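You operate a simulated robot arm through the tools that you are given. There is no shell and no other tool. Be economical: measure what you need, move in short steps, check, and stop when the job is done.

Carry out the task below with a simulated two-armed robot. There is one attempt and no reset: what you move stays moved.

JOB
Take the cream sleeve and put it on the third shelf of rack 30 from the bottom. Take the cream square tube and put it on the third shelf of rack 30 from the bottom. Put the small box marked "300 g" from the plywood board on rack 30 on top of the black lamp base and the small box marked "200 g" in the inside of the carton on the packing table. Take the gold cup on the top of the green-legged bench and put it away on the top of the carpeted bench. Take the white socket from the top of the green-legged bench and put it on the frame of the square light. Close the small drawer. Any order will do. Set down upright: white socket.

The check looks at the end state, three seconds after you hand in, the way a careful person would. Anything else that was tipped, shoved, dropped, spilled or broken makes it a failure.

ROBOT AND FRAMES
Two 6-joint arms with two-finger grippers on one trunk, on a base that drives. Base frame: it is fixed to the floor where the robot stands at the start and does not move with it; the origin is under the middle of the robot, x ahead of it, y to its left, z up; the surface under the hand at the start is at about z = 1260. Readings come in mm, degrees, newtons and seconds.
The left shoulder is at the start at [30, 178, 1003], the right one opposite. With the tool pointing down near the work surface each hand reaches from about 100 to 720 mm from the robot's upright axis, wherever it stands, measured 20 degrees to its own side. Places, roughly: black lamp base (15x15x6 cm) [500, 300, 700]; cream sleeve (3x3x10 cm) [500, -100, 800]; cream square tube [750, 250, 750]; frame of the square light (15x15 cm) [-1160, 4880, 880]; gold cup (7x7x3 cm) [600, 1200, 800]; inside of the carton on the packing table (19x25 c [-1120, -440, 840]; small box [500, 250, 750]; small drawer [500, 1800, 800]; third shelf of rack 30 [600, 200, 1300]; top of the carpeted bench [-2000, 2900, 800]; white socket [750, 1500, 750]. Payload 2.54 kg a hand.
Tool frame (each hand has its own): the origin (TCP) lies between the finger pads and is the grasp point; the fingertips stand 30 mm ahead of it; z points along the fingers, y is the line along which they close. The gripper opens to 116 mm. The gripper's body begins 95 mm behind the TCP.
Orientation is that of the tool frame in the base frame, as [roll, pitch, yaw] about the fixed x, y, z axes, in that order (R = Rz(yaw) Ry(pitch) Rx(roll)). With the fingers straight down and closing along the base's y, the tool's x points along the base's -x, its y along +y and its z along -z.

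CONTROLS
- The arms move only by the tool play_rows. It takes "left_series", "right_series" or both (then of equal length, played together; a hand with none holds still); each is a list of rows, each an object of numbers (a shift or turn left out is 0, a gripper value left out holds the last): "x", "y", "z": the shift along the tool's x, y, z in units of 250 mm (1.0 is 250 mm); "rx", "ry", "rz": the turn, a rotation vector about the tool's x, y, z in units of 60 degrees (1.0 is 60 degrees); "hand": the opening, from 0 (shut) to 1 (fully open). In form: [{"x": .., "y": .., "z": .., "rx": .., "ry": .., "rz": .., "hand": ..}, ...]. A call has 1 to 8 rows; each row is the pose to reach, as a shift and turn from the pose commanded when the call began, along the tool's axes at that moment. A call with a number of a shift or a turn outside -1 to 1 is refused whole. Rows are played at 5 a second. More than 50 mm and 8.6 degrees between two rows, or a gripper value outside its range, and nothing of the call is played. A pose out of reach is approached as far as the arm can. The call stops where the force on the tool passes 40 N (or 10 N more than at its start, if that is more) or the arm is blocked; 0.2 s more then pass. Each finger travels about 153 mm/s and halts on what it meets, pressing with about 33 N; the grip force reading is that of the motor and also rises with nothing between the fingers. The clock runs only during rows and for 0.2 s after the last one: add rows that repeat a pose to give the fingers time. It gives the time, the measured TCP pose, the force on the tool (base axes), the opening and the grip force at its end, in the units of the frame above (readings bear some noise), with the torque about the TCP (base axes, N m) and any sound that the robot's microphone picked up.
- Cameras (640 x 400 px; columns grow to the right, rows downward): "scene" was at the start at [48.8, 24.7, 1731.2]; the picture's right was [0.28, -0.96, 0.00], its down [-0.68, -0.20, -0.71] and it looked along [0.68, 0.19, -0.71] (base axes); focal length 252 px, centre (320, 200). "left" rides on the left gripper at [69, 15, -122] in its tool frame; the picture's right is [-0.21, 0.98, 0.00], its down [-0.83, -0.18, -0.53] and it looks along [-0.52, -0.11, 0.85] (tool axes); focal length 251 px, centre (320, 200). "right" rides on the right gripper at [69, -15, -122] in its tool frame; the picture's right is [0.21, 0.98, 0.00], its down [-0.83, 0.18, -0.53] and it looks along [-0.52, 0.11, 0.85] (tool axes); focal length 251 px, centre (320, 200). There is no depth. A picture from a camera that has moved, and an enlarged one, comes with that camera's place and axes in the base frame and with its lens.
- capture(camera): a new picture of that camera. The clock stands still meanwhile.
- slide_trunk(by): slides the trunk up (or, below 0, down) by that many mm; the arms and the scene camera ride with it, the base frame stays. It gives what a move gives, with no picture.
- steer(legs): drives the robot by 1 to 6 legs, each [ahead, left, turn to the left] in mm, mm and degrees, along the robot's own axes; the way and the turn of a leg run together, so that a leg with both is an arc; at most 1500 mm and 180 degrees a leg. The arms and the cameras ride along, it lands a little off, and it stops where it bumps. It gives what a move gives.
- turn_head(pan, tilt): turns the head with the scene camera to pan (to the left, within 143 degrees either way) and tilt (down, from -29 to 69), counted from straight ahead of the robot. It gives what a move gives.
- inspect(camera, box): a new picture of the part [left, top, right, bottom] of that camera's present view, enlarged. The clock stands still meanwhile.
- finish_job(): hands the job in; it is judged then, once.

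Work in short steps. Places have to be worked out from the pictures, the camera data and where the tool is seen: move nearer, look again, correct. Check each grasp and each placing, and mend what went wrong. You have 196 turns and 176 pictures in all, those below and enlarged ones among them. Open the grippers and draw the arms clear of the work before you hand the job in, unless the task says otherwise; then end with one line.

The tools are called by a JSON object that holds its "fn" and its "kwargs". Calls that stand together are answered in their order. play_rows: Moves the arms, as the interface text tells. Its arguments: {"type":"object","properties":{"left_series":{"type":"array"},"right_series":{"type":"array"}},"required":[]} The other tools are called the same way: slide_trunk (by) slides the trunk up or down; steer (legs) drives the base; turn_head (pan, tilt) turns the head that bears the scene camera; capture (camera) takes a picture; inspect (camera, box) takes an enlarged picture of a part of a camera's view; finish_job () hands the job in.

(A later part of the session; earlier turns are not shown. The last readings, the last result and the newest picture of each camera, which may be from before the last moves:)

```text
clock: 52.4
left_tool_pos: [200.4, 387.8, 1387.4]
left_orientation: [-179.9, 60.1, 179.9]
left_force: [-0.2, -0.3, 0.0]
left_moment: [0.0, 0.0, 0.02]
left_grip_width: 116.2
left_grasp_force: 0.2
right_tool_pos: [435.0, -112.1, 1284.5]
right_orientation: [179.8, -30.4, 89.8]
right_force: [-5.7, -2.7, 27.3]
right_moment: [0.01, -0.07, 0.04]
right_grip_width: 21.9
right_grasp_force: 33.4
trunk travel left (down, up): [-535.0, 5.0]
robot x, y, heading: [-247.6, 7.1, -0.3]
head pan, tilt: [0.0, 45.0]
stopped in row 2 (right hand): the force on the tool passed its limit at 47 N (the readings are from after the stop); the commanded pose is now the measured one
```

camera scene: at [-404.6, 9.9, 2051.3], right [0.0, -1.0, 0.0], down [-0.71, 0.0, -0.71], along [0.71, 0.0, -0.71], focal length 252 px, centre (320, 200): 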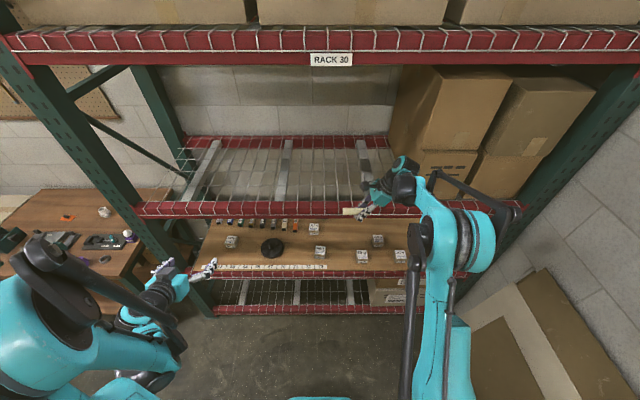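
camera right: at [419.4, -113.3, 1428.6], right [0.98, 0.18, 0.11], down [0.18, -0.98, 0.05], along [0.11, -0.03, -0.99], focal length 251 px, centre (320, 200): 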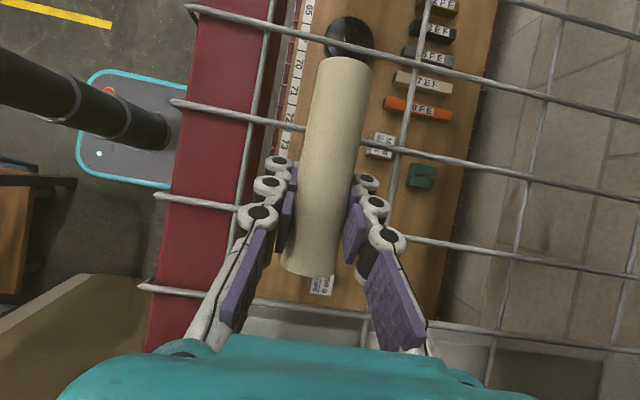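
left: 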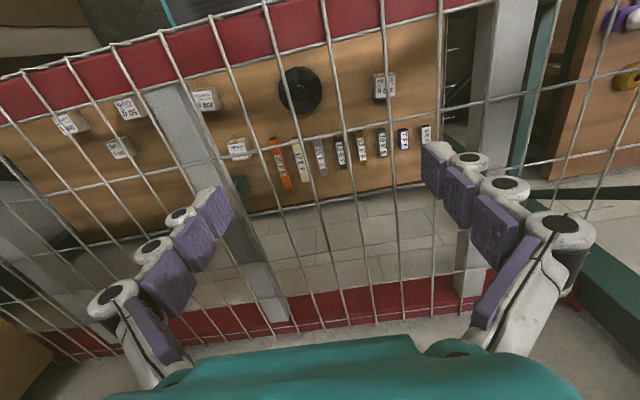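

Contact came at TCP z 1284.5. I check whether it is the sleeve or a finger that touches.

{"fn": "inspect", "kwargs": {"camera": "scene", "box": [315, 195, 395, 245]}}

{"fn": "capture", "kwargs": {"camera": "right"}}

{"fn": "capture", "kwargs": {"camera": "left"}}

```text
8.00 times, centred on (355, 220) of scene
camera zoom: at [-201.6, 11.0, 2051.7], right [0.0, -1.0, 0.0], down [-0.71, 0.0, -0.71], along [0.71, 0.0, -0.71], focal length 2020 px, centre (40, 40)
```

zoom: 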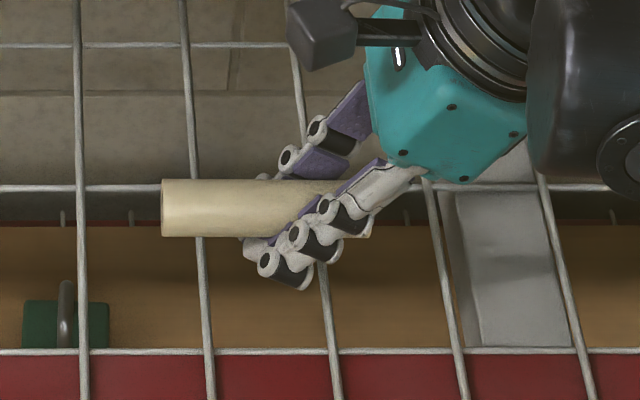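

```text
142 pictures are left
camera right: at [419.5, -114.6, 1426.6], right [0.98, 0.18, 0.11], down [0.18, -0.98, 0.04], along [0.12, -0.02, -0.99], focal length 251 px, centre (320, 200)
```

right: 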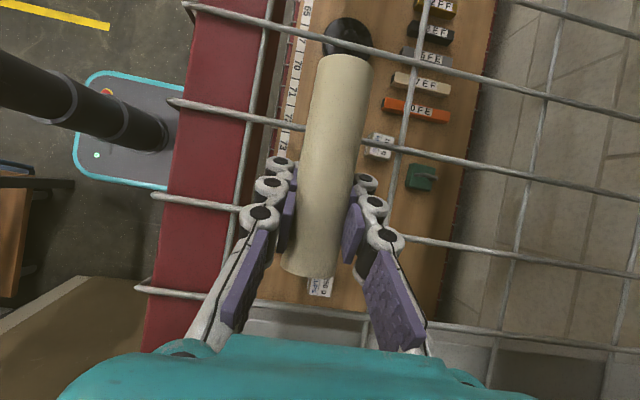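

```text
141 pictures are left
camera left: at [61.3, 402.3, 1388.7], right [0.11, 0.98, 0.19], down [-0.05, -0.18, 0.98], along [0.99, -0.12, 0.03], focal length 251 px, centre (320, 200)
```

left: 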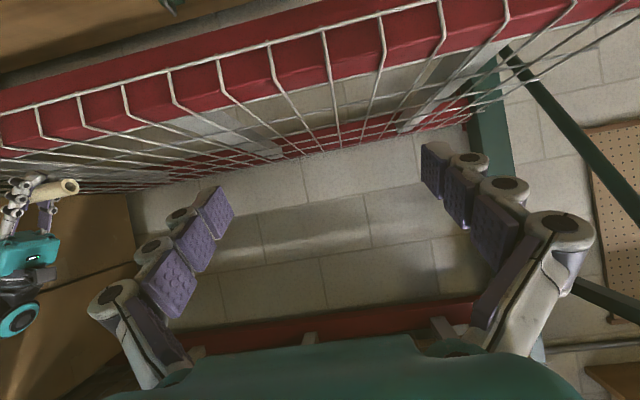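

I zoom with the left camera on the sleeve and mesh from the side.

{"fn": "inspect", "kwargs": {"camera": "left", "box": [0, 130, 128, 230]}}

```text
4.00 times, centred on (64, 180) of left
camera zoom: at [61.3, 402.3, 1388.7], right [0.11, 0.98, 0.19], down [-0.05, -0.18, 0.98], along [0.99, -0.12, 0.03], focal length 1006 px, centre (1344, 280)
```

zoom: 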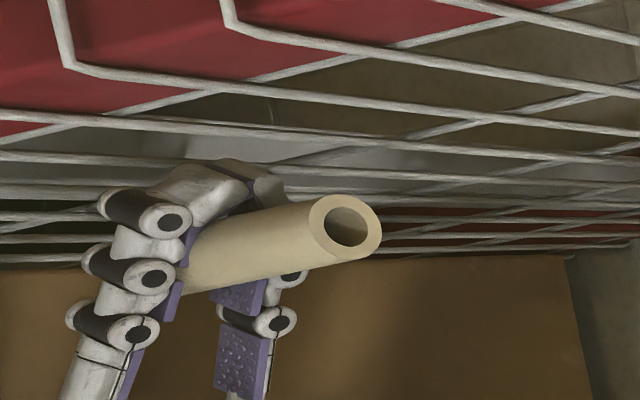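

The torque puts the contact at y ≈ -109, right between the two wires: that is the sleeve resting on both, not a fingertip on one. I open gently.

{"fn": "play_rows", "kwargs": {"right_series": [{"hand": 0.22}, {"hand": 0.26}, {"hand": 0.3}, {"hand": 0.38}, {"hand": 0.42}]}}

{"fn": "inspect", "kwargs": {"camera": "scene", "box": [315, 195, 395, 245]}}

{"fn": "inspect", "kwargs": {"camera": "left", "box": [0, 130, 128, 230]}}

```text
clock: 53.6
left_tool_pos: [201.9, 387.3, 1386.7]
left_orientation: [-179.9, 60.1, 179.9]
left_force: [1.1, 0.7, 0.3]
left_moment: [-0.01, 0.03, -0.02]
left_grip_width: 116.0
left_grasp_force: 0.0
right_tool_pos: [439.2, -112.6, 1283.8]
right_orientation: [179.9, -30.2, 89.7]
right_force: [5.4, -1.6, 16.6]
right_moment: [-0.13, -0.6, -0.15]
right_grip_width: 46.2
right_grasp_force: 12.5
trunk travel left (down, up): [-535.0, 5.0]
robot x, y, heading: [-250.6, 6.8, -0.1]
head pan, tilt: [0.0, 45.0]
```

```text
8.00 times, centred on (355, 220) of scene
camera zoom: at [-198.1, 11.3, 2051.5], right [0.0, -1.0, 0.0], down [-0.71, 0.0, -0.71], along [0.71, 0.0, -0.71], focal length 2020 px, centre (40, 40)
```

zoom: 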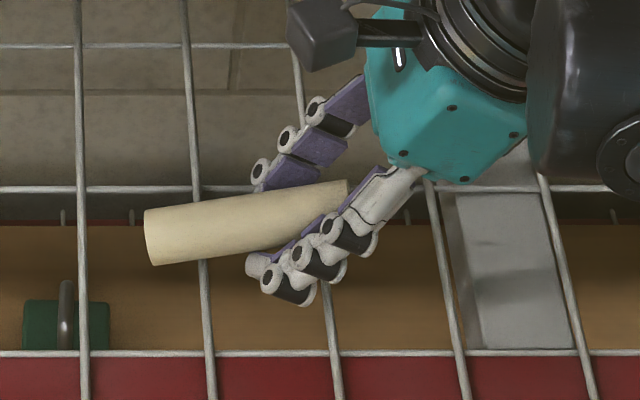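

```text
4.00 times, centred on (64, 180) of left
camera zoom: at [63.6, 402.7, 1388.0], right [0.11, 0.98, 0.19], down [-0.05, -0.18, 0.98], along [0.99, -0.12, 0.03], focal length 1006 px, centre (1344, 280)
```

zoom: 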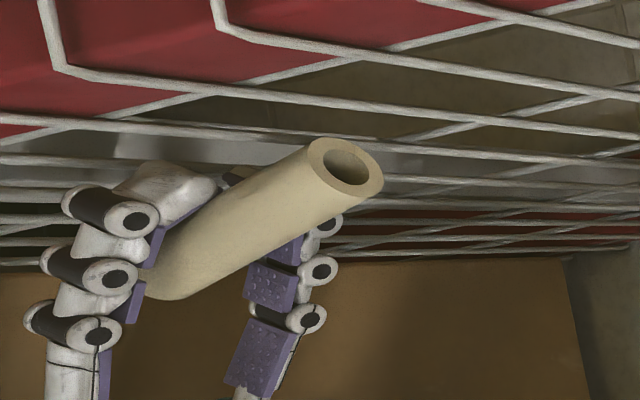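

The sleeve has tipped with its +y end low on the y -75 wire and the other end still between the fingers. I look with the right camera before mending.

{"fn": "capture", "kwargs": {"camera": "right"}}

{"fn": "inspect", "kwargs": {"camera": "scene", "box": [325, 205, 375, 236]}}

```text
137 pictures are left
camera right: at [422.2, -114.5, 1424.5], right [0.98, 0.18, 0.11], down [0.18, -0.98, 0.05], along [0.12, -0.03, -0.99], focal length 251 px, centre (320, 200)
```

right: 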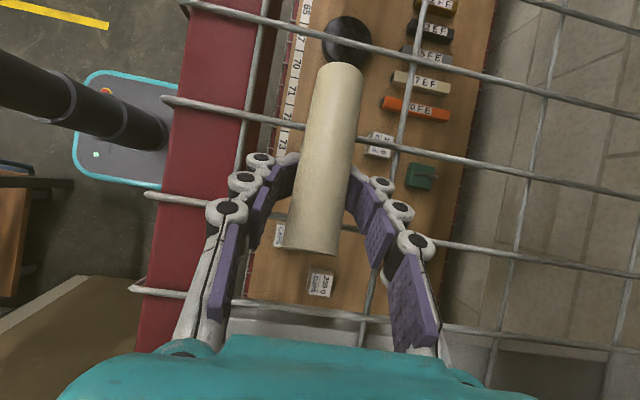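

```text
12.80 times, centred on (350, 220) of scene
camera zoom: at [-198.1, 11.3, 2051.5], right [0.0, -1.0, 0.0], down [-0.71, 0.0, -0.71], along [0.71, 0.0, -0.71], focal length 3232 px, centre (-64, -62)
```

zoom: 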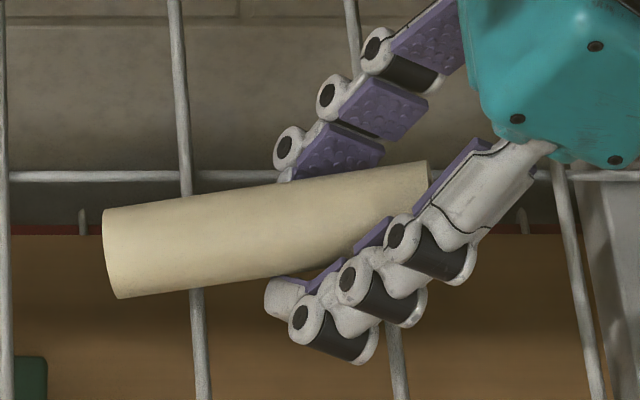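

The curled fingertips are cradling the sleeve's -y end, with the +y end already on its wire. I open further in small steps, keeping the fingers as walls so that end settles onto the y -133 wire.

{"fn": "play_rows", "kwargs": {"right_series": [{"z": -0.012, "hand": 0.44}, {"z": -0.02, "hand": 0.47}, {"z": -0.02, "hand": 0.5}, {"z": -0.02, "hand": 0.53}, {"z": -0.02, "hand": 0.56}, {"z": -0.02, "hand": 0.56}]}}

{"fn": "inspect", "kwargs": {"camera": "scene", "box": [325, 205, 375, 236]}}

{"fn": "inspect", "kwargs": {"camera": "left", "box": [0, 130, 128, 230]}}

```text
clock: 55.0
left_tool_pos: [202.6, 388.5, 1385.3]
left_orientation: [-179.9, 60.0, 179.9]
left_force: [-0.2, -0.1, 0.0]
left_moment: [-0.02, 0.0, 0.03]
left_grip_width: 116.0
left_grasp_force: 0.2
right_tool_pos: [438.6, -114.7, 1285.8]
right_orientation: [179.9, -30.3, 89.6]
right_force: [-0.9, -3.4, 13.2]
right_moment: [-0.07, 0.05, 0.07]
right_grip_width: 65.6
right_grasp_force: 7.6
trunk travel left (down, up): [-535.0, 5.0]
robot x, y, heading: [-249.8, 9.5, -0.4]
head pan, tilt: [0.0, 45.0]
```

```text
12.80 times, centred on (350, 220) of scene
camera zoom: at [-197.8, 11.3, 2051.4], right [0.0, -1.0, 0.0], down [-0.71, 0.0, -0.71], along [0.71, 0.0, -0.71], focal length 3232 px, centre (-64, -62)
```

zoom: 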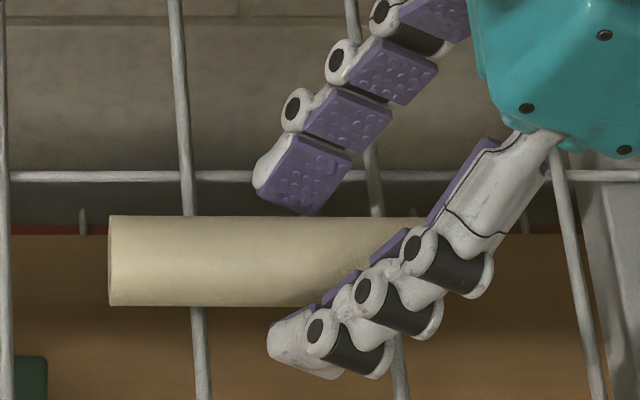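

```text
4.00 times, centred on (64, 180) of left
camera zoom: at [63.8, 402.7, 1387.9], right [0.11, 0.98, 0.19], down [-0.05, -0.18, 0.98], along [0.99, -0.12, 0.03], focal length 1006 px, centre (1344, 280)
```

zoom: 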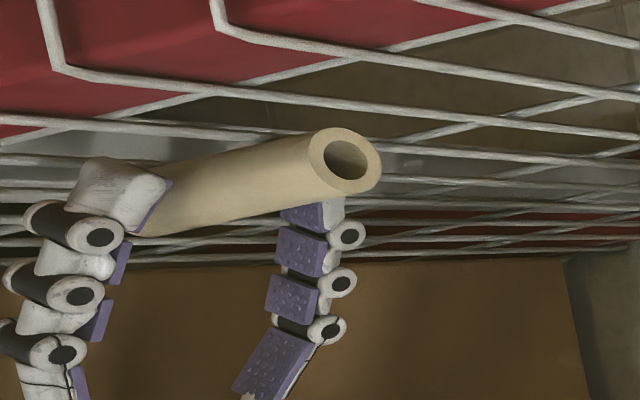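

The sleeve lies flat on the wires now. I withdraw the right hand along its own axis.

{"fn": "play_rows", "kwargs": {"right_series": [{"z": -0.03}, {"z": -0.08}, {"z": -0.16}, {"z": -0.26}, {"z": -0.4}, {"z": -0.56, "hand": 0.56}]}}

{"fn": "inspect", "kwargs": {"camera": "scene", "box": [270, 150, 430, 250]}}

```text
clock: 56.4
left_tool_pos: [202.0, 386.3, 1385.9]
left_orientation: [-180.0, 60.1, 179.9]
left_force: [-0.6, 0.0, 0.3]
left_moment: [0.01, -0.01, 0.03]
left_grip_width: 115.8
left_grasp_force: 0.1
right_tool_pos: [438.6, -187.2, 1408.6]
right_orientation: [179.9, -30.2, 89.9]
right_force: [0.3, -0.2, 1.4]
right_moment: [0.0, 0.0, -0.02]
right_grip_width: 65.2
right_grasp_force: 0.0
trunk travel left (down, up): [-535.0, 5.0]
robot x, y, heading: [-246.8, 9.7, -0.1]
head pan, tilt: [0.0, 45.0]
```

```text
4.00 times, centred on (350, 200) of scene
camera zoom: at [-197.8, 10.2, 2051.4], right [0.0, -1.0, 0.0], down [-0.71, 0.0, -0.71], along [0.71, 0.0, -0.71], focal length 1010 px, centre (200, 200)
```

zoom: 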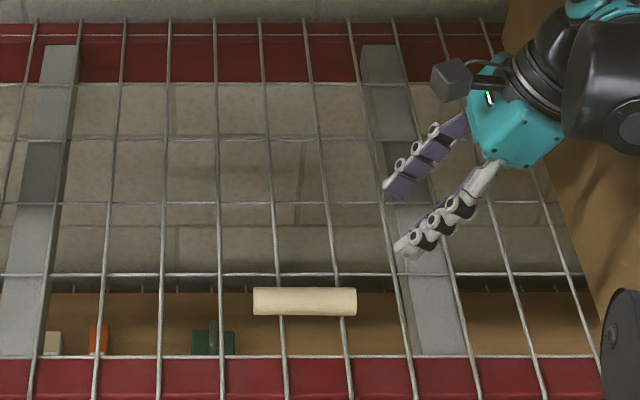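

The sleeve is placed. I back off, turn the right tool back to its forward tilt and drop the trunk for the tube.

{"fn": "steer", "kwargs": {"legs": [[-215, 0, 0]]}}

{"fn": "play_rows", "kwargs": {"right_series": [{"ry": -0.13}, {"ry": -0.26}, {"ry": -0.39}, {"ry": -0.5}]}}

{"fn": "play_rows", "kwargs": {"right_series": [{"rz": -0.13}, {"rz": -0.26}, {"rz": -0.39}, {"rz": -0.52}, {"rz": -0.65}, {"rz": -0.78}, {"rz": -0.9}, {"rz": -1.0}]}}

{"fn": "play_rows", "kwargs": {"right_series": [{"rz": -0.13}, {"rz": -0.26}, {"rz": -0.39}, {"rz": -0.5}]}}

{"fn": "play_rows", "kwargs": {"right_series": [{"ry": -0.13}, {"ry": -0.26}, {"ry": -0.39}, {"ry": -0.52}, {"ry": -0.65}, {"ry": -0.78}, {"ry": -0.9}, {"ry": -1.0}]}}

{"fn": "slide_trunk", "kwargs": {"by": -530}}

{"fn": "capture", "kwargs": {"camera": "scene"}}

```text
clock: 58.0
left_tool_pos: [-12.8, 388.5, 1385.7]
left_orientation: [-179.9, 59.9, -179.9]
left_force: [0.0, 0.0, 0.2]
left_moment: [-0.03, 0.05, -0.02]
left_grip_width: 116.0
left_grasp_force: 0.0
right_tool_pos: [224.4, -183.2, 1407.6]
right_orientation: [-180.0, -30.3, 89.9]
right_force: [-0.2, 0.0, 0.3]
right_moment: [-0.01, 0.04, 0.01]
right_grip_width: 65.1
right_grasp_force: 0.1
trunk travel left (down, up): [-535.0, 5.0]
robot x, y, heading: [-465.0, 7.1, -0.1]
head pan, tilt: [0.0, 45.0]
```

```text
clock: 59.0
left_tool_pos: [-13.2, 390.3, 1385.1]
left_orientation: [-179.8, 60.0, -179.7]
left_force: [0.2, 1.0, 0.5]
left_moment: [-0.02, -0.04, 0.01]
left_grip_width: 116.1
left_grasp_force: 0.1
right_tool_pos: [224.4, -182.1, 1408.7]
right_orientation: [179.8, -0.1, 89.9]
right_force: [-0.1, 0.2, 0.1]
right_moment: [0.01, 0.03, -0.01]
right_grip_width: 65.4
right_grasp_force: 0.1
trunk travel left (down, up): [-535.0, 5.0]
robot x, y, heading: [-469.2, 5.3, 0.3]
head pan, tilt: [0.0, 45.0]
```

```text
clock: 60.8
left_tool_pos: [-12.0, 390.5, 1386.1]
left_orientation: [-179.9, 60.0, -179.9]
left_force: [0.5, -0.6, -0.5]
left_moment: [-0.04, 0.0, -0.02]
left_grip_width: 116.1
left_grasp_force: 0.0
right_tool_pos: [224.6, -183.9, 1408.3]
right_orientation: [179.8, 0.0, 150.1]
right_force: [-0.4, 0.8, -0.6]
right_moment: [0.0, -0.03, -0.03]
right_grip_width: 64.9
right_grasp_force: 0.0
trunk travel left (down, up): [-535.0, 5.0]
robot x, y, heading: [-462.6, 7.9, -0.1]
head pan, tilt: [0.0, 45.0]
```

```text
clock: 61.8
left_tool_pos: [-13.4, 388.7, 1385.1]
left_orientation: [-179.9, 60.0, -179.9]
left_force: [0.3, 1.3, 0.3]
left_moment: [-0.02, -0.03, -0.01]
left_grip_width: 115.9
left_grasp_force: 0.0
right_tool_pos: [225.0, -183.8, 1406.8]
right_orientation: [179.8, 0.1, -180.0]
right_force: [-0.8, 0.3, 0.0]
right_moment: [0.01, 0.0, 0.0]
right_grip_width: 65.0
right_grasp_force: 0.1
trunk travel left (down, up): [-535.0, 5.0]
robot x, y, heading: [-468.1, 8.4, 0.1]
head pan, tilt: [0.0, 45.0]
```

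```text
clock: 63.6
left_tool_pos: [-13.3, 390.6, 1385.4]
left_orientation: [-179.9, 59.9, -180.0]
left_force: [0.2, -0.6, -0.2]
left_moment: [-0.01, 0.02, -0.02]
left_grip_width: 115.7
left_grasp_force: 0.1
right_tool_pos: [223.9, -183.9, 1408.1]
right_orientation: [179.7, 60.2, 179.6]
right_force: [0.5, 0.1, 0.8]
right_moment: [0.01, -0.01, 0.0]
right_grip_width: 64.9
right_grasp_force: 0.1
trunk travel left (down, up): [-535.0, 5.0]
robot x, y, heading: [-469.0, 8.1, -0.1]
head pan, tilt: [0.0, 45.0]
```

```text
refused: -530 is not a number from -400 to 400
```

```text
132 pictures are left
camera scene: at [-412.3, 11.5, 2051.4], right [0.0, -1.0, 0.0], down [-0.71, 0.0, -0.71], along [0.71, 0.0, -0.71], focal length 252 px, centre (320, 200)
```

scene: 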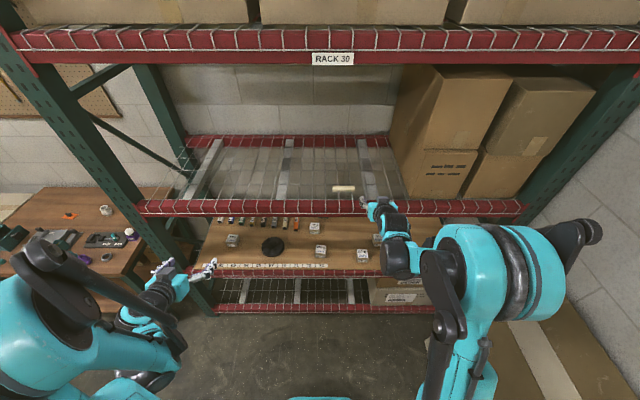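

Trunk down in two slides; I also retract the right hand a bit and steepen the left tool to 40° from vertical.

{"fn": "slide_trunk", "kwargs": {"by": -400}}

{"fn": "slide_trunk", "kwargs": {"by": -130}}

{"fn": "play_rows", "kwargs": {"right_series": [{"x": 0.09, "z": -0.155}, {"x": 0.18, "z": -0.31}, {"x": 0.27, "z": -0.46}, {"x": 0.36, "z": -0.62}], "left_series": [{"ry": 0.083}, {"ry": 0.167}, {"ry": 0.25}, {"ry": 0.333}]}}

{"fn": "capture", "kwargs": {"camera": "scene"}}

```text
clock: 67.5
left_tool_pos: [-13.4, 389.4, 984.3]
left_orientation: [-179.9, 59.9, -179.9]
left_force: [-0.2, -0.7, 0.3]
left_moment: [0.0, 0.0, -0.02]
left_grip_width: 115.6
left_grasp_force: 0.1
right_tool_pos: [224.3, -183.7, 1008.0]
right_orientation: [179.6, 60.0, 179.6]
right_force: [0.1, 0.0, 0.2]
right_moment: [0.02, 0.02, 0.03]
right_grip_width: 65.0
right_grasp_force: 0.1
trunk travel left (down, up): [-135.0, 405.0]
robot x, y, heading: [-464.9, 7.9, 0.3]
head pan, tilt: [0.0, 45.0]
```

```text
clock: 69.0
left_tool_pos: [-14.2, 389.6, 856.4]
left_orientation: [-179.9, 60.0, -179.9]
left_force: [-0.8, 0.5, 0.1]
left_moment: [0.02, 0.0, 0.02]
left_grip_width: 115.9
left_grasp_force: 0.1
right_tool_pos: [224.0, -183.2, 877.9]
right_orientation: [179.6, 60.1, 179.6]
right_force: [-0.8, 0.3, -0.5]
right_moment: [0.0, 0.0, 0.01]
right_grip_width: 65.1
right_grasp_force: 0.0
trunk travel left (down, up): [-5.0, 535.0]
robot x, y, heading: [-463.6, 9.5, 0.1]
head pan, tilt: [0.0, 45.0]
```

```text
clock: 70.0
left_tool_pos: [-13.8, 390.2, 856.3]
left_orientation: [179.9, 39.9, -180.0]
left_force: [-0.8, -0.5, -1.1]
left_moment: [0.03, 0.01, 0.0]
left_grip_width: 116.3
left_grasp_force: 0.1
right_tool_pos: [44.2, -185.1, 876.5]
right_orientation: [179.6, 60.1, 179.4]
right_force: [0.1, 0.1, -0.1]
right_moment: [0.02, 0.01, 0.02]
right_grip_width: 65.0
right_grasp_force: 0.0
trunk travel left (down, up): [-5.0, 535.0]
robot x, y, heading: [-465.5, 8.7, 0.0]
head pan, tilt: [0.0, 45.0]
```

```text
131 pictures are left
camera scene: at [-414.1, 11.6, 1521.4], right [0.0, -1.0, 0.0], down [-0.71, 0.0, -0.71], along [0.71, 0.0, -0.71], focal length 252 px, centre (320, 200)
```

scene: 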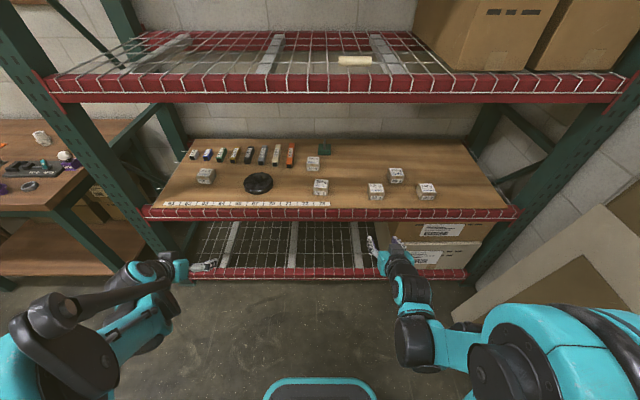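

Both arms are low enough to enter between the shelves. I drive ahead 420 mm.

{"fn": "steer", "kwargs": {"legs": [[420, 0, 0]]}}

{"fn": "capture", "kwargs": {"camera": "scene"}}

{"fn": "capture", "kwargs": {"camera": "left"}}

```text
clock: 72.6
left_tool_pos: [407.6, 391.4, 854.7]
left_orientation: [-180.0, 40.0, -179.9]
left_force: [0.8, 0.0, -0.2]
left_moment: [0.0, -0.01, -0.02]
left_grip_width: 115.9
left_grasp_force: 0.1
right_tool_pos: [466.8, -183.3, 876.2]
right_orientation: [179.6, 60.1, 179.6]
right_force: [0.4, 0.1, -0.1]
right_moment: [0.01, 0.0, -0.02]
right_grip_width: 65.1
right_grasp_force: 0.1
trunk travel left (down, up): [-5.0, 535.0]
robot x, y, heading: [-45.7, 14.5, 0.2]
head pan, tilt: [0.0, 45.0]
```

```text
130 pictures are left
camera scene: at [8.9, 12.9, 1521.3], right [0.0, -1.0, 0.0], down [-0.71, 0.0, -0.71], along [0.71, 0.0, -0.71], focal length 252 px, centre (320, 200)
```

scene: 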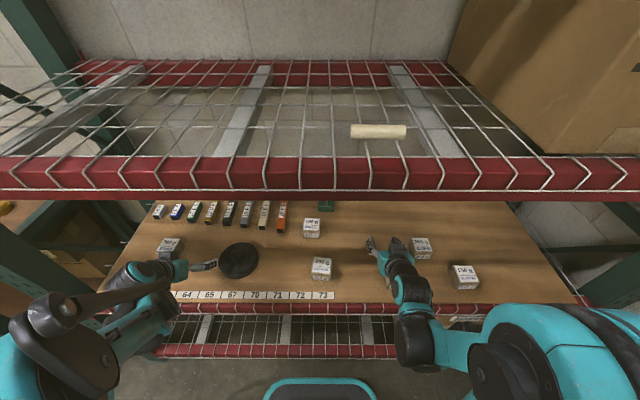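

```text
129 pictures are left
camera left: at [276.4, 405.6, 905.2], right [0.16, 0.98, 0.14], down [0.29, -0.18, 0.94], along [0.94, -0.11, -0.31], focal length 251 px, centre (320, 200)
```

left: 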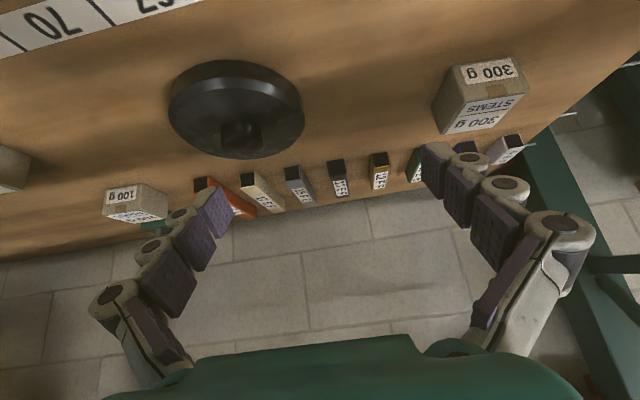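

The cream tube's centre is near (720, 242). I extend the left hand to above it at about z 800, with fingers at 58 mm.

{"fn": "play_rows", "kwargs": {"left_series": [{"x": -0.094, "y": -0.074, "z": 0.115, "hand": 0.5}, {"x": -0.188, "y": -0.148, "z": 0.23}, {"x": -0.282, "y": -0.222, "z": 0.345}, {"x": -0.376, "y": -0.296, "z": 0.46}, {"x": -0.47, "y": -0.37, "z": 0.575}, {"x": -0.564, "y": -0.444, "z": 0.69}, {"x": -0.658, "y": -0.518, "z": 0.805}, {"x": -0.753, "y": -0.592, "z": 0.92}]}}

{"fn": "capture", "kwargs": {"camera": "left"}}

{"fn": "inspect", "kwargs": {"camera": "scene", "box": [120, 180, 340, 320]}}

```text
clock: 74.4
left_tool_pos: [690.6, 251.2, 804.9]
left_orientation: [-179.8, 40.4, -179.4]
left_force: [0.0, 0.0, 0.2]
left_moment: [0.02, 0.01, 0.01]
left_grip_width: 57.9
left_grasp_force: 0.0
right_tool_pos: [459.1, -180.6, 881.4]
right_orientation: [179.9, 60.5, -180.0]
right_force: [0.2, 0.2, 0.8]
right_moment: [0.02, 0.03, -0.01]
right_grip_width: 65.1
right_grasp_force: 0.0
trunk travel left (down, up): [-5.0, 535.0]
robot x, y, heading: [-42.0, 9.3, 0.1]
head pan, tilt: [0.0, 45.0]
```

```text
128 pictures are left
camera left: at [559.8, 263.7, 854.9], right [0.16, 0.98, 0.14], down [0.28, -0.18, 0.94], along [0.95, -0.11, -0.3], focal length 251 px, centre (320, 200)
```

left: 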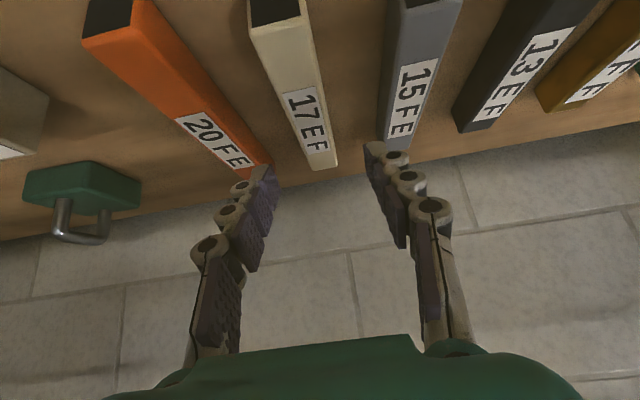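

```text
2.86 times, centred on (230, 250) of scene
camera zoom: at [-3.7, 16.5, 1521.4], right [0.01, -1.0, 0.0], down [-0.7, -0.01, -0.71], along [0.71, 0.0, -0.7], focal length 722 px, centre (577, 57)
```

zoom: 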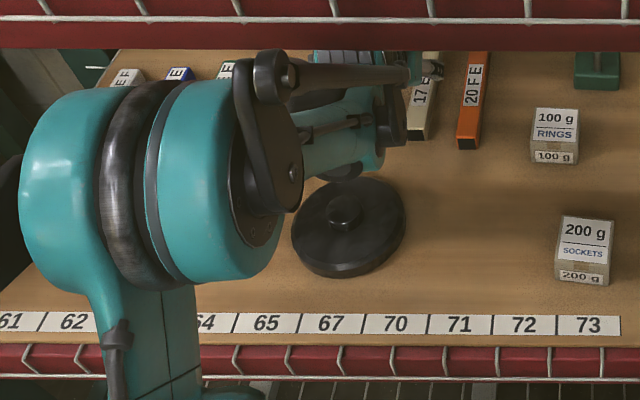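

The tube's top centreline runs from about (649, 245) to (820, 243), about 25 mm wide. I move to (716, 244) and lower to z 746 with the tips just above the board.

{"fn": "play_rows", "kwargs": {"left_series": [{"x": -0.03, "y": -0.028, "z": 0.1}, {"x": 0.02, "y": -0.028, "z": 0.16}, {"x": 0.06, "y": -0.028, "z": 0.22}, {"x": 0.078, "y": -0.028, "z": 0.246}, {"x": 0.078, "y": -0.028, "z": 0.246}]}}

{"fn": "capture", "kwargs": {"camera": "left"}}

```text
clock: 75.6
left_tool_pos: [721.5, 237.9, 743.4]
left_orientation: [179.9, 40.2, -179.8]
left_force: [0.3, -0.7, 0.6]
left_moment: [0.01, -0.03, 0.03]
left_grip_width: 57.9
left_grasp_force: 0.1
right_tool_pos: [462.1, -183.7, 877.9]
right_orientation: [179.6, 60.3, 179.5]
right_force: [-0.6, -0.3, 0.4]
right_moment: [-0.01, -0.02, -0.03]
right_grip_width: 65.1
right_grasp_force: 0.1
trunk travel left (down, up): [-5.0, 535.0]
robot x, y, heading: [-47.3, 13.8, 0.4]
head pan, tilt: [0.0, 45.0]
```

```text
126 pictures are left
camera left: at [590.1, 251.5, 793.8], right [0.16, 0.98, 0.14], down [0.29, -0.18, 0.94], along [0.94, -0.11, -0.31], focal length 251 px, centre (320, 200)
```

left: 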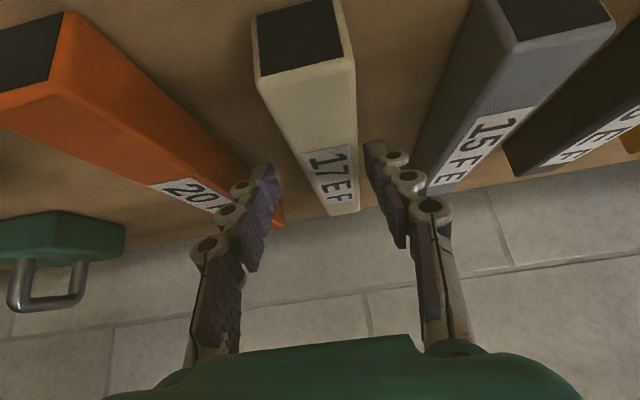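

The tube lies centred between the fingers; I close.

{"fn": "play_rows", "kwargs": {"left_series": [{"hand": 0.3}, {"hand": 0.15}, {"hand": 0.05}, {"hand": 0.05}, {"hand": 0.05}]}}

{"fn": "capture", "kwargs": {"camera": "left"}}

```text
clock: 76.8
left_tool_pos: [721.0, 238.2, 744.7]
left_orientation: [180.0, 40.3, -179.8]
left_force: [0.9, -0.5, 10.0]
left_moment: [0.15, -0.13, -0.37]
left_grip_width: 29.1
left_grasp_force: 32.7
right_tool_pos: [462.7, -184.1, 877.6]
right_orientation: [179.5, 60.3, 179.6]
right_force: [-0.1, 0.4, -0.2]
right_moment: [-0.03, 0.02, 0.01]
right_grip_width: 64.7
right_grasp_force: 0.1
trunk travel left (down, up): [-5.0, 535.0]
robot x, y, heading: [-47.8, 11.5, 0.4]
head pan, tilt: [0.0, 45.0]
```

```text
125 pictures are left
camera left: at [590.0, 251.7, 793.6], right [0.16, 0.98, 0.14], down [0.29, -0.18, 0.94], along [0.94, -0.11, -0.31], focal length 251 px, centre (320, 200)
```

left: 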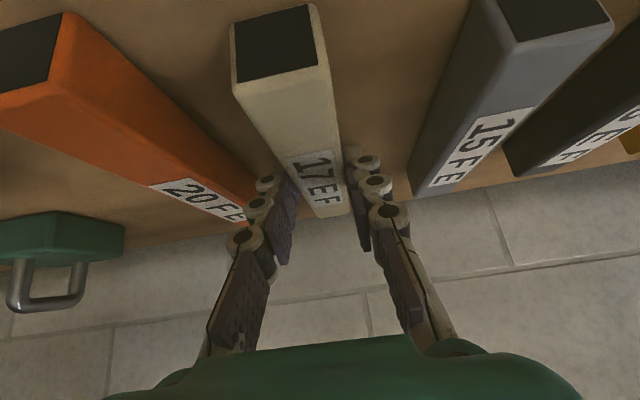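

Tube gripped at 29 mm near its middle. I lift 100 mm and look.

{"fn": "play_rows", "kwargs": {"left_series": [{"x": -0.05, "z": -0.06}, {"x": -0.1, "z": -0.12}, {"x": -0.15, "z": -0.18}, {"x": -0.2, "z": -0.24}, {"x": -0.257, "z": -0.306}]}}

{"fn": "capture", "kwargs": {"camera": "left"}}

{"fn": "steer", "kwargs": {"legs": [[-410, 0, 0]]}}

```text
clock: 78.0
left_tool_pos: [750.9, 239.2, 774.4]
left_orientation: [-179.7, 40.3, -179.8]
left_force: [-0.1, -0.3, -1.9]
left_moment: [-0.01, -0.04, -0.01]
left_grip_width: 29.1
left_grasp_force: 33.2
right_tool_pos: [453.9, -180.2, 877.5]
right_orientation: [180.0, 60.4, -179.7]
right_force: [-0.4, 0.1, 1.1]
right_moment: [0.03, 0.01, 0.0]
right_grip_width: 64.9
right_grasp_force: 0.0
trunk travel left (down, up): [-5.0, 535.0]
robot x, y, heading: [-52.7, 10.2, 0.3]
head pan, tilt: [0.0, 45.0]
stopped in row 5 (left hand): the arm was blocked; the commanded pose is now the measured one
```

```text
124 pictures are left
camera left: at [619.3, 254.7, 824.2], right [0.16, 0.98, 0.13], down [0.28, -0.18, 0.94], along [0.94, -0.12, -0.31], focal length 251 px, centre (320, 200)
```

left: 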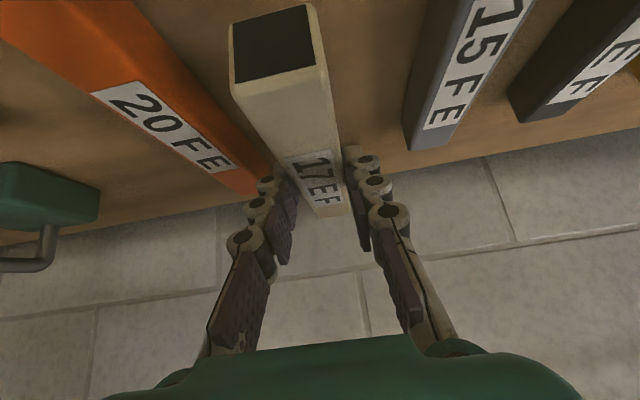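

```text
clock: 78.6
left_tool_pos: [746.8, 242.4, 772.3]
left_orientation: [-179.8, 40.2, -179.7]
left_force: [-0.2, 0.3, -1.1]
left_moment: [0.03, 0.03, -0.01]
left_grip_width: 29.0
left_grasp_force: 33.1
right_tool_pos: [452.8, -180.5, 879.4]
right_orientation: [179.7, 60.4, -179.8]
right_force: [-0.1, 0.9, 0.5]
right_moment: [0.01, -0.02, -0.03]
right_grip_width: 64.8
right_grasp_force: 0.0
trunk travel left (down, up): [-5.0, 535.0]
robot x, y, heading: [-55.8, 8.2, 0.6]
head pan, tilt: [0.0, 45.0]
stopped in leg 1: the robot was blocked; the commanded pose is now the measured one
```

The arm and then the base were blocked. I look at where the left arm touches.

{"fn": "turn_head", "kwargs": {"pan": 30, "tilt": 45}}

{"fn": "capture", "kwargs": {"camera": "scene"}}

{"fn": "capture", "kwargs": {"camera": "right"}}

```text
clock: 79.6
left_tool_pos: [748.3, 241.5, 774.2]
left_orientation: [-179.7, 40.1, -179.7]
left_force: [-0.6, -0.6, -0.3]
left_moment: [0.03, 0.0, 0.0]
left_grip_width: 29.0
left_grasp_force: 33.9
right_tool_pos: [453.4, -181.0, 878.8]
right_orientation: [179.9, 60.3, -179.7]
right_force: [-0.5, 0.2, -0.8]
right_moment: [-0.01, -0.01, 0.0]
right_grip_width: 64.8
right_grasp_force: 0.1
trunk travel left (down, up): [-5.0, 535.0]
robot x, y, heading: [-54.0, 8.9, 0.4]
head pan, tilt: [30.0, 45.0]
```

```text
123 pictures are left
camera scene: at [-18.9, 56.9, 1521.2], right [0.51, -0.86, 0.01], down [-0.61, -0.36, -0.71], along [0.61, 0.36, -0.71], focal length 252 px, centre (320, 200)
```

scene: 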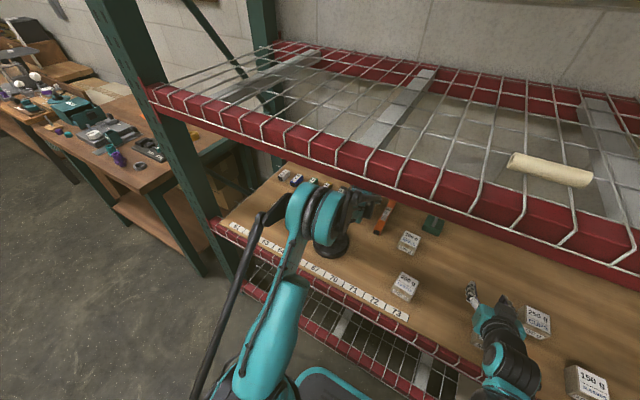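

```text
122 pictures are left
camera right: at [313.5, -196.4, 880.1], right [-0.11, 0.98, -0.19], down [-0.06, 0.18, 0.98], along [0.99, 0.12, 0.03], focal length 251 px, centre (320, 200)
```

right: 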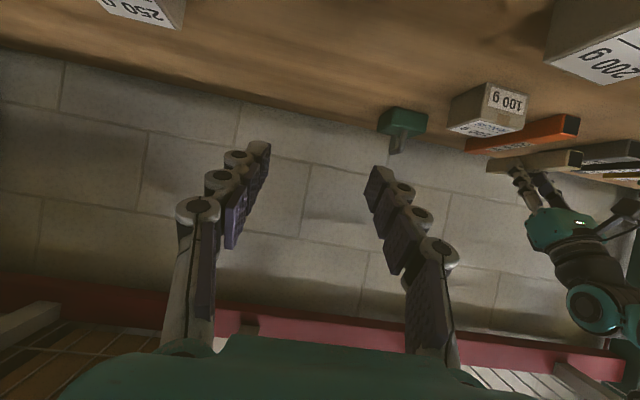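

The left elbow has come up under the third shelf's front beam. I extend the hand slightly forward to bring the elbow down, then look again.

{"fn": "play_rows", "kwargs": {"left_series": [{"x": -0.03, "z": 0.025}, {"x": -0.06, "z": 0.05}, {"x": -0.06, "z": 0.05}]}}

{"fn": "inspect", "kwargs": {"camera": "scene", "box": [200, 120, 440, 270]}}

```text
clock: 80.4
left_tool_pos: [767.3, 238.8, 778.8]
left_orientation: [-179.9, 40.4, -179.9]
left_force: [0.2, -0.4, -1.4]
left_moment: [0.0, 0.01, 0.01]
left_grip_width: 29.0
left_grasp_force: 32.7
right_tool_pos: [452.5, -181.7, 879.2]
right_orientation: [179.7, 60.4, 180.0]
right_force: [-0.3, -0.7, 0.3]
right_moment: [0.01, 0.02, 0.03]
right_grip_width: 64.8
right_grasp_force: 0.1
trunk travel left (down, up): [-5.0, 535.0]
robot x, y, heading: [-51.3, 6.1, 0.5]
head pan, tilt: [30.0, 45.0]
```

```text
2.67 times, centred on (320, 195) of scene
camera zoom: at [-21.8, 53.6, 1521.7], right [0.51, -0.86, 0.0], down [-0.61, -0.36, -0.71], along [0.61, 0.36, -0.7], focal length 673 px, centre (320, 213)
```

zoom: 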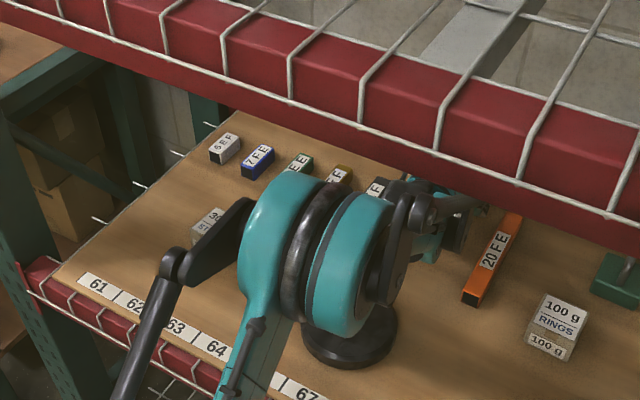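

I test whether the base can now back off 60 mm; the tube still has more than 100 mm to the lamp base.

{"fn": "steer", "kwargs": {"legs": [[-60, 0, 0]]}}

{"fn": "inspect", "kwargs": {"camera": "scene", "box": [200, 120, 440, 270]}}

```text
clock: 81.3
left_tool_pos: [709.1, 237.0, 772.6]
left_orientation: [-179.9, 40.0, -180.0]
left_force: [-0.6, -0.6, -1.4]
left_moment: [0.02, 0.03, -0.03]
left_grip_width: 29.3
left_grasp_force: 33.1
right_tool_pos: [394.9, -185.5, 876.0]
right_orientation: [179.5, 60.0, 179.8]
right_force: [-0.5, -1.0, 0.3]
right_moment: [0.02, -0.01, 0.02]
right_grip_width: 64.7
right_grasp_force: 0.0
trunk travel left (down, up): [-5.0, 535.0]
robot x, y, heading: [-111.4, 10.1, 0.4]
head pan, tilt: [30.0, 45.0]
```

```text
2.67 times, centred on (320, 195) of scene
camera zoom: at [-75.1, 50.9, 1521.5], right [0.51, -0.86, 0.0], down [-0.61, -0.36, -0.71], along [0.61, 0.36, -0.71], focal length 673 px, centre (320, 213)
```

zoom: 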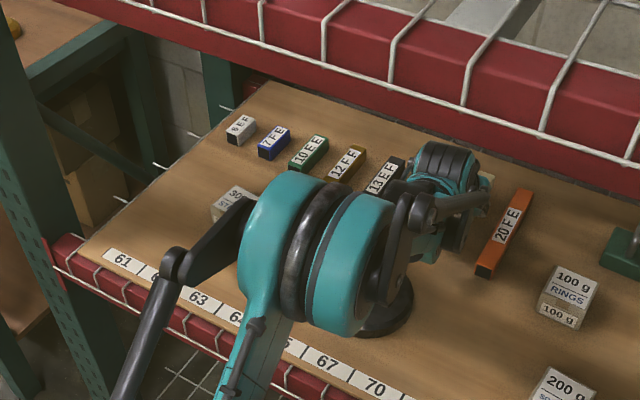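

The base moves freely now and the elbow is clear. I lift the tube another 70 mm.

{"fn": "play_rows", "kwargs": {"left_series": [{"x": -0.045, "z": -0.054}, {"x": -0.09, "z": -0.107}, {"x": -0.135, "z": -0.16}, {"x": -0.18, "z": -0.215}, {"x": -0.18, "z": -0.215}]}}

{"fn": "capture", "kwargs": {"camera": "left"}}

{"fn": "inspect", "kwargs": {"camera": "scene", "box": [200, 120, 440, 270]}}

```text
clock: 82.5
left_tool_pos: [712.0, 235.1, 842.5]
left_orientation: [-180.0, 40.0, 180.0]
left_force: [0.6, -0.3, -1.2]
left_moment: [0.02, 0.01, 0.0]
left_grip_width: 29.1
left_grasp_force: 33.2
right_tool_pos: [396.1, -184.9, 874.8]
right_orientation: [179.5, 60.2, 179.9]
right_force: [-0.5, 0.7, 0.3]
right_moment: [0.03, -0.02, 0.02]
right_grip_width: 64.9
right_grasp_force: 0.2
trunk travel left (down, up): [-5.0, 535.0]
robot x, y, heading: [-115.6, 4.4, 0.4]
head pan, tilt: [30.0, 45.0]
```

```text
119 pictures are left
camera left: at [580.7, 250.1, 892.4], right [0.16, 0.98, 0.14], down [0.29, -0.18, 0.94], along [0.94, -0.11, -0.31], focal length 251 px, centre (320, 200)
```

left: 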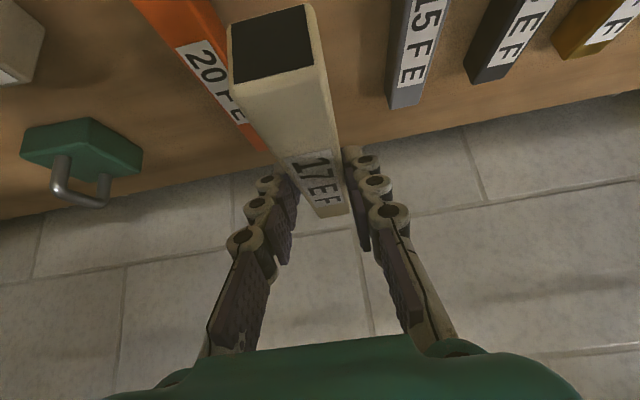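

```text
2.67 times, centred on (320, 195) of scene
camera zoom: at [-73.6, 51.0, 1521.3], right [0.51, -0.86, 0.0], down [-0.61, -0.36, -0.71], along [0.61, 0.36, -0.71], focal length 673 px, centre (320, 213)
```

zoom: 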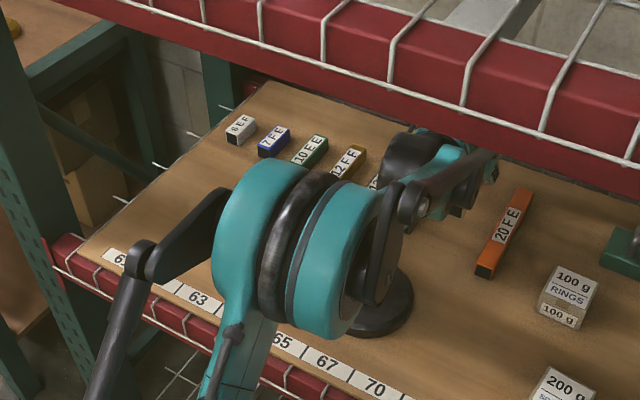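

Tube is secure at z 842. I drive back 340 mm, raise the trunk, and stand the left tool straight down.

{"fn": "steer", "kwargs": {"legs": [[-340, 0, 0]]}}

{"fn": "slide_trunk", "kwargs": {"by": 400}}

{"fn": "slide_trunk", "kwargs": {"by": 130}}

{"fn": "play_rows", "kwargs": {"left_series": [{"ry": 0.13}, {"ry": 0.26}, {"ry": 0.39}, {"ry": 0.52}, {"ry": 0.667}]}}

```text
clock: 84.8
left_tool_pos: [372.0, 229.5, 842.8]
left_orientation: [-180.0, 40.0, 179.9]
left_force: [0.0, -0.8, -1.1]
left_moment: [-0.02, 0.0, 0.0]
left_grip_width: 29.3
left_grasp_force: 33.1
right_tool_pos: [56.1, -187.8, 876.6]
right_orientation: [179.5, 60.1, 179.7]
right_force: [-0.1, 0.7, 0.4]
right_moment: [0.0, -0.01, -0.02]
right_grip_width: 64.9
right_grasp_force: 0.1
trunk travel left (down, up): [-5.0, 535.0]
robot x, y, heading: [-452.8, 5.1, 0.3]
head pan, tilt: [30.0, 45.0]
```

```text
clock: 87.3
left_tool_pos: [368.2, 231.7, 1131.6]
left_orientation: [-179.9, 39.0, -179.9]
left_force: [-3.5, 2.4, -12.1]
left_moment: [-0.32, -0.75, 0.04]
left_grip_width: 29.0
left_grasp_force: 33.2
right_tool_pos: [56.6, -187.9, 1171.7]
right_orientation: [179.4, 60.1, 179.5]
right_force: [-0.2, -0.2, -1.1]
right_moment: [0.01, 0.0, -0.01]
right_grip_width: 64.6
right_grasp_force: 0.0
trunk travel left (down, up): [-300.0, 240.0]
robot x, y, heading: [-455.7, 8.6, 0.4]
head pan, tilt: [30.0, 45.0]
stopped: the force on the tool passed its limit at 106 N (the readings are from after the stop); the commanded pose is now the measured one
```

```text
clock: 87.7
left_tool_pos: [367.0, 229.8, 1132.9]
left_orientation: [-179.8, 38.8, -180.0]
left_force: [-1.0, -0.6, -2.0]
left_moment: [-0.02, -0.04, -0.01]
left_grip_width: 28.9
left_grasp_force: 33.0
right_tool_pos: [55.4, -187.4, 1174.1]
right_orientation: [179.3, 60.1, 179.5]
right_force: [-0.5, 0.1, 1.1]
right_moment: [0.0, -0.01, 0.03]
right_grip_width: 65.0
right_grasp_force: 0.1
trunk travel left (down, up): [-303.0, 237.0]
robot x, y, heading: [-456.2, 6.5, 0.3]
head pan, tilt: [30.0, 45.0]
stopped: the force on the tool passed its limit at 55 N (the readings are from after the stop); the commanded pose is now the measured one
```

```text
refused: row 5 steps farther than a row can; nothing moved
```

My mistake: the tube's end was still under the beam and touched it on the way up. I lower the trunk 80 mm and look at the grip.

{"fn": "slide_trunk", "kwargs": {"by": -80}}

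{"fn": "capture", "kwargs": {"camera": "left"}}

{"fn": "capture", "kwargs": {"camera": "scene"}}

```text
clock: 88.9
left_tool_pos: [365.9, 230.6, 1053.1]
left_orientation: [-179.8, 38.7, 179.9]
left_force: [-1.4, -0.1, -1.3]
left_moment: [-0.03, 0.02, 0.03]
left_grip_width: 29.1
left_grasp_force: 33.2
right_tool_pos: [55.8, -187.5, 1095.6]
right_orientation: [179.5, 60.2, 179.6]
right_force: [0.3, 0.0, 0.0]
right_moment: [0.02, 0.01, 0.02]
right_grip_width: 65.0
right_grasp_force: 0.0
trunk travel left (down, up): [-223.0, 317.0]
robot x, y, heading: [-453.0, 3.6, 0.2]
head pan, tilt: [30.0, 45.0]
```

```text
117 pictures are left
camera left: at [236.6, 245.6, 1105.6], right [0.17, 0.98, 0.13], down [0.31, -0.18, 0.93], along [0.94, -0.12, -0.33], focal length 251 px, centre (320, 200)
```

left: 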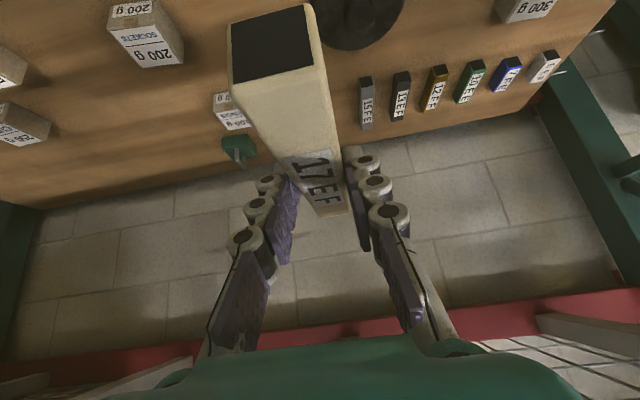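

```text
116 pictures are left
camera scene: at [-413.6, 48.7, 1740.3], right [0.5, -0.86, 0.0], down [-0.61, -0.36, -0.71], along [0.61, 0.36, -0.71], focal length 252 px, centre (320, 200)
```

scene: 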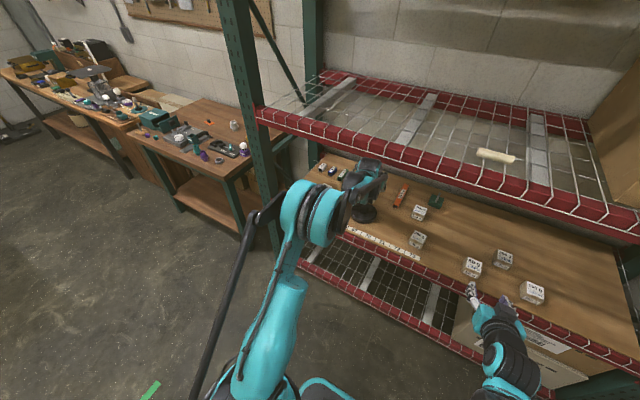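

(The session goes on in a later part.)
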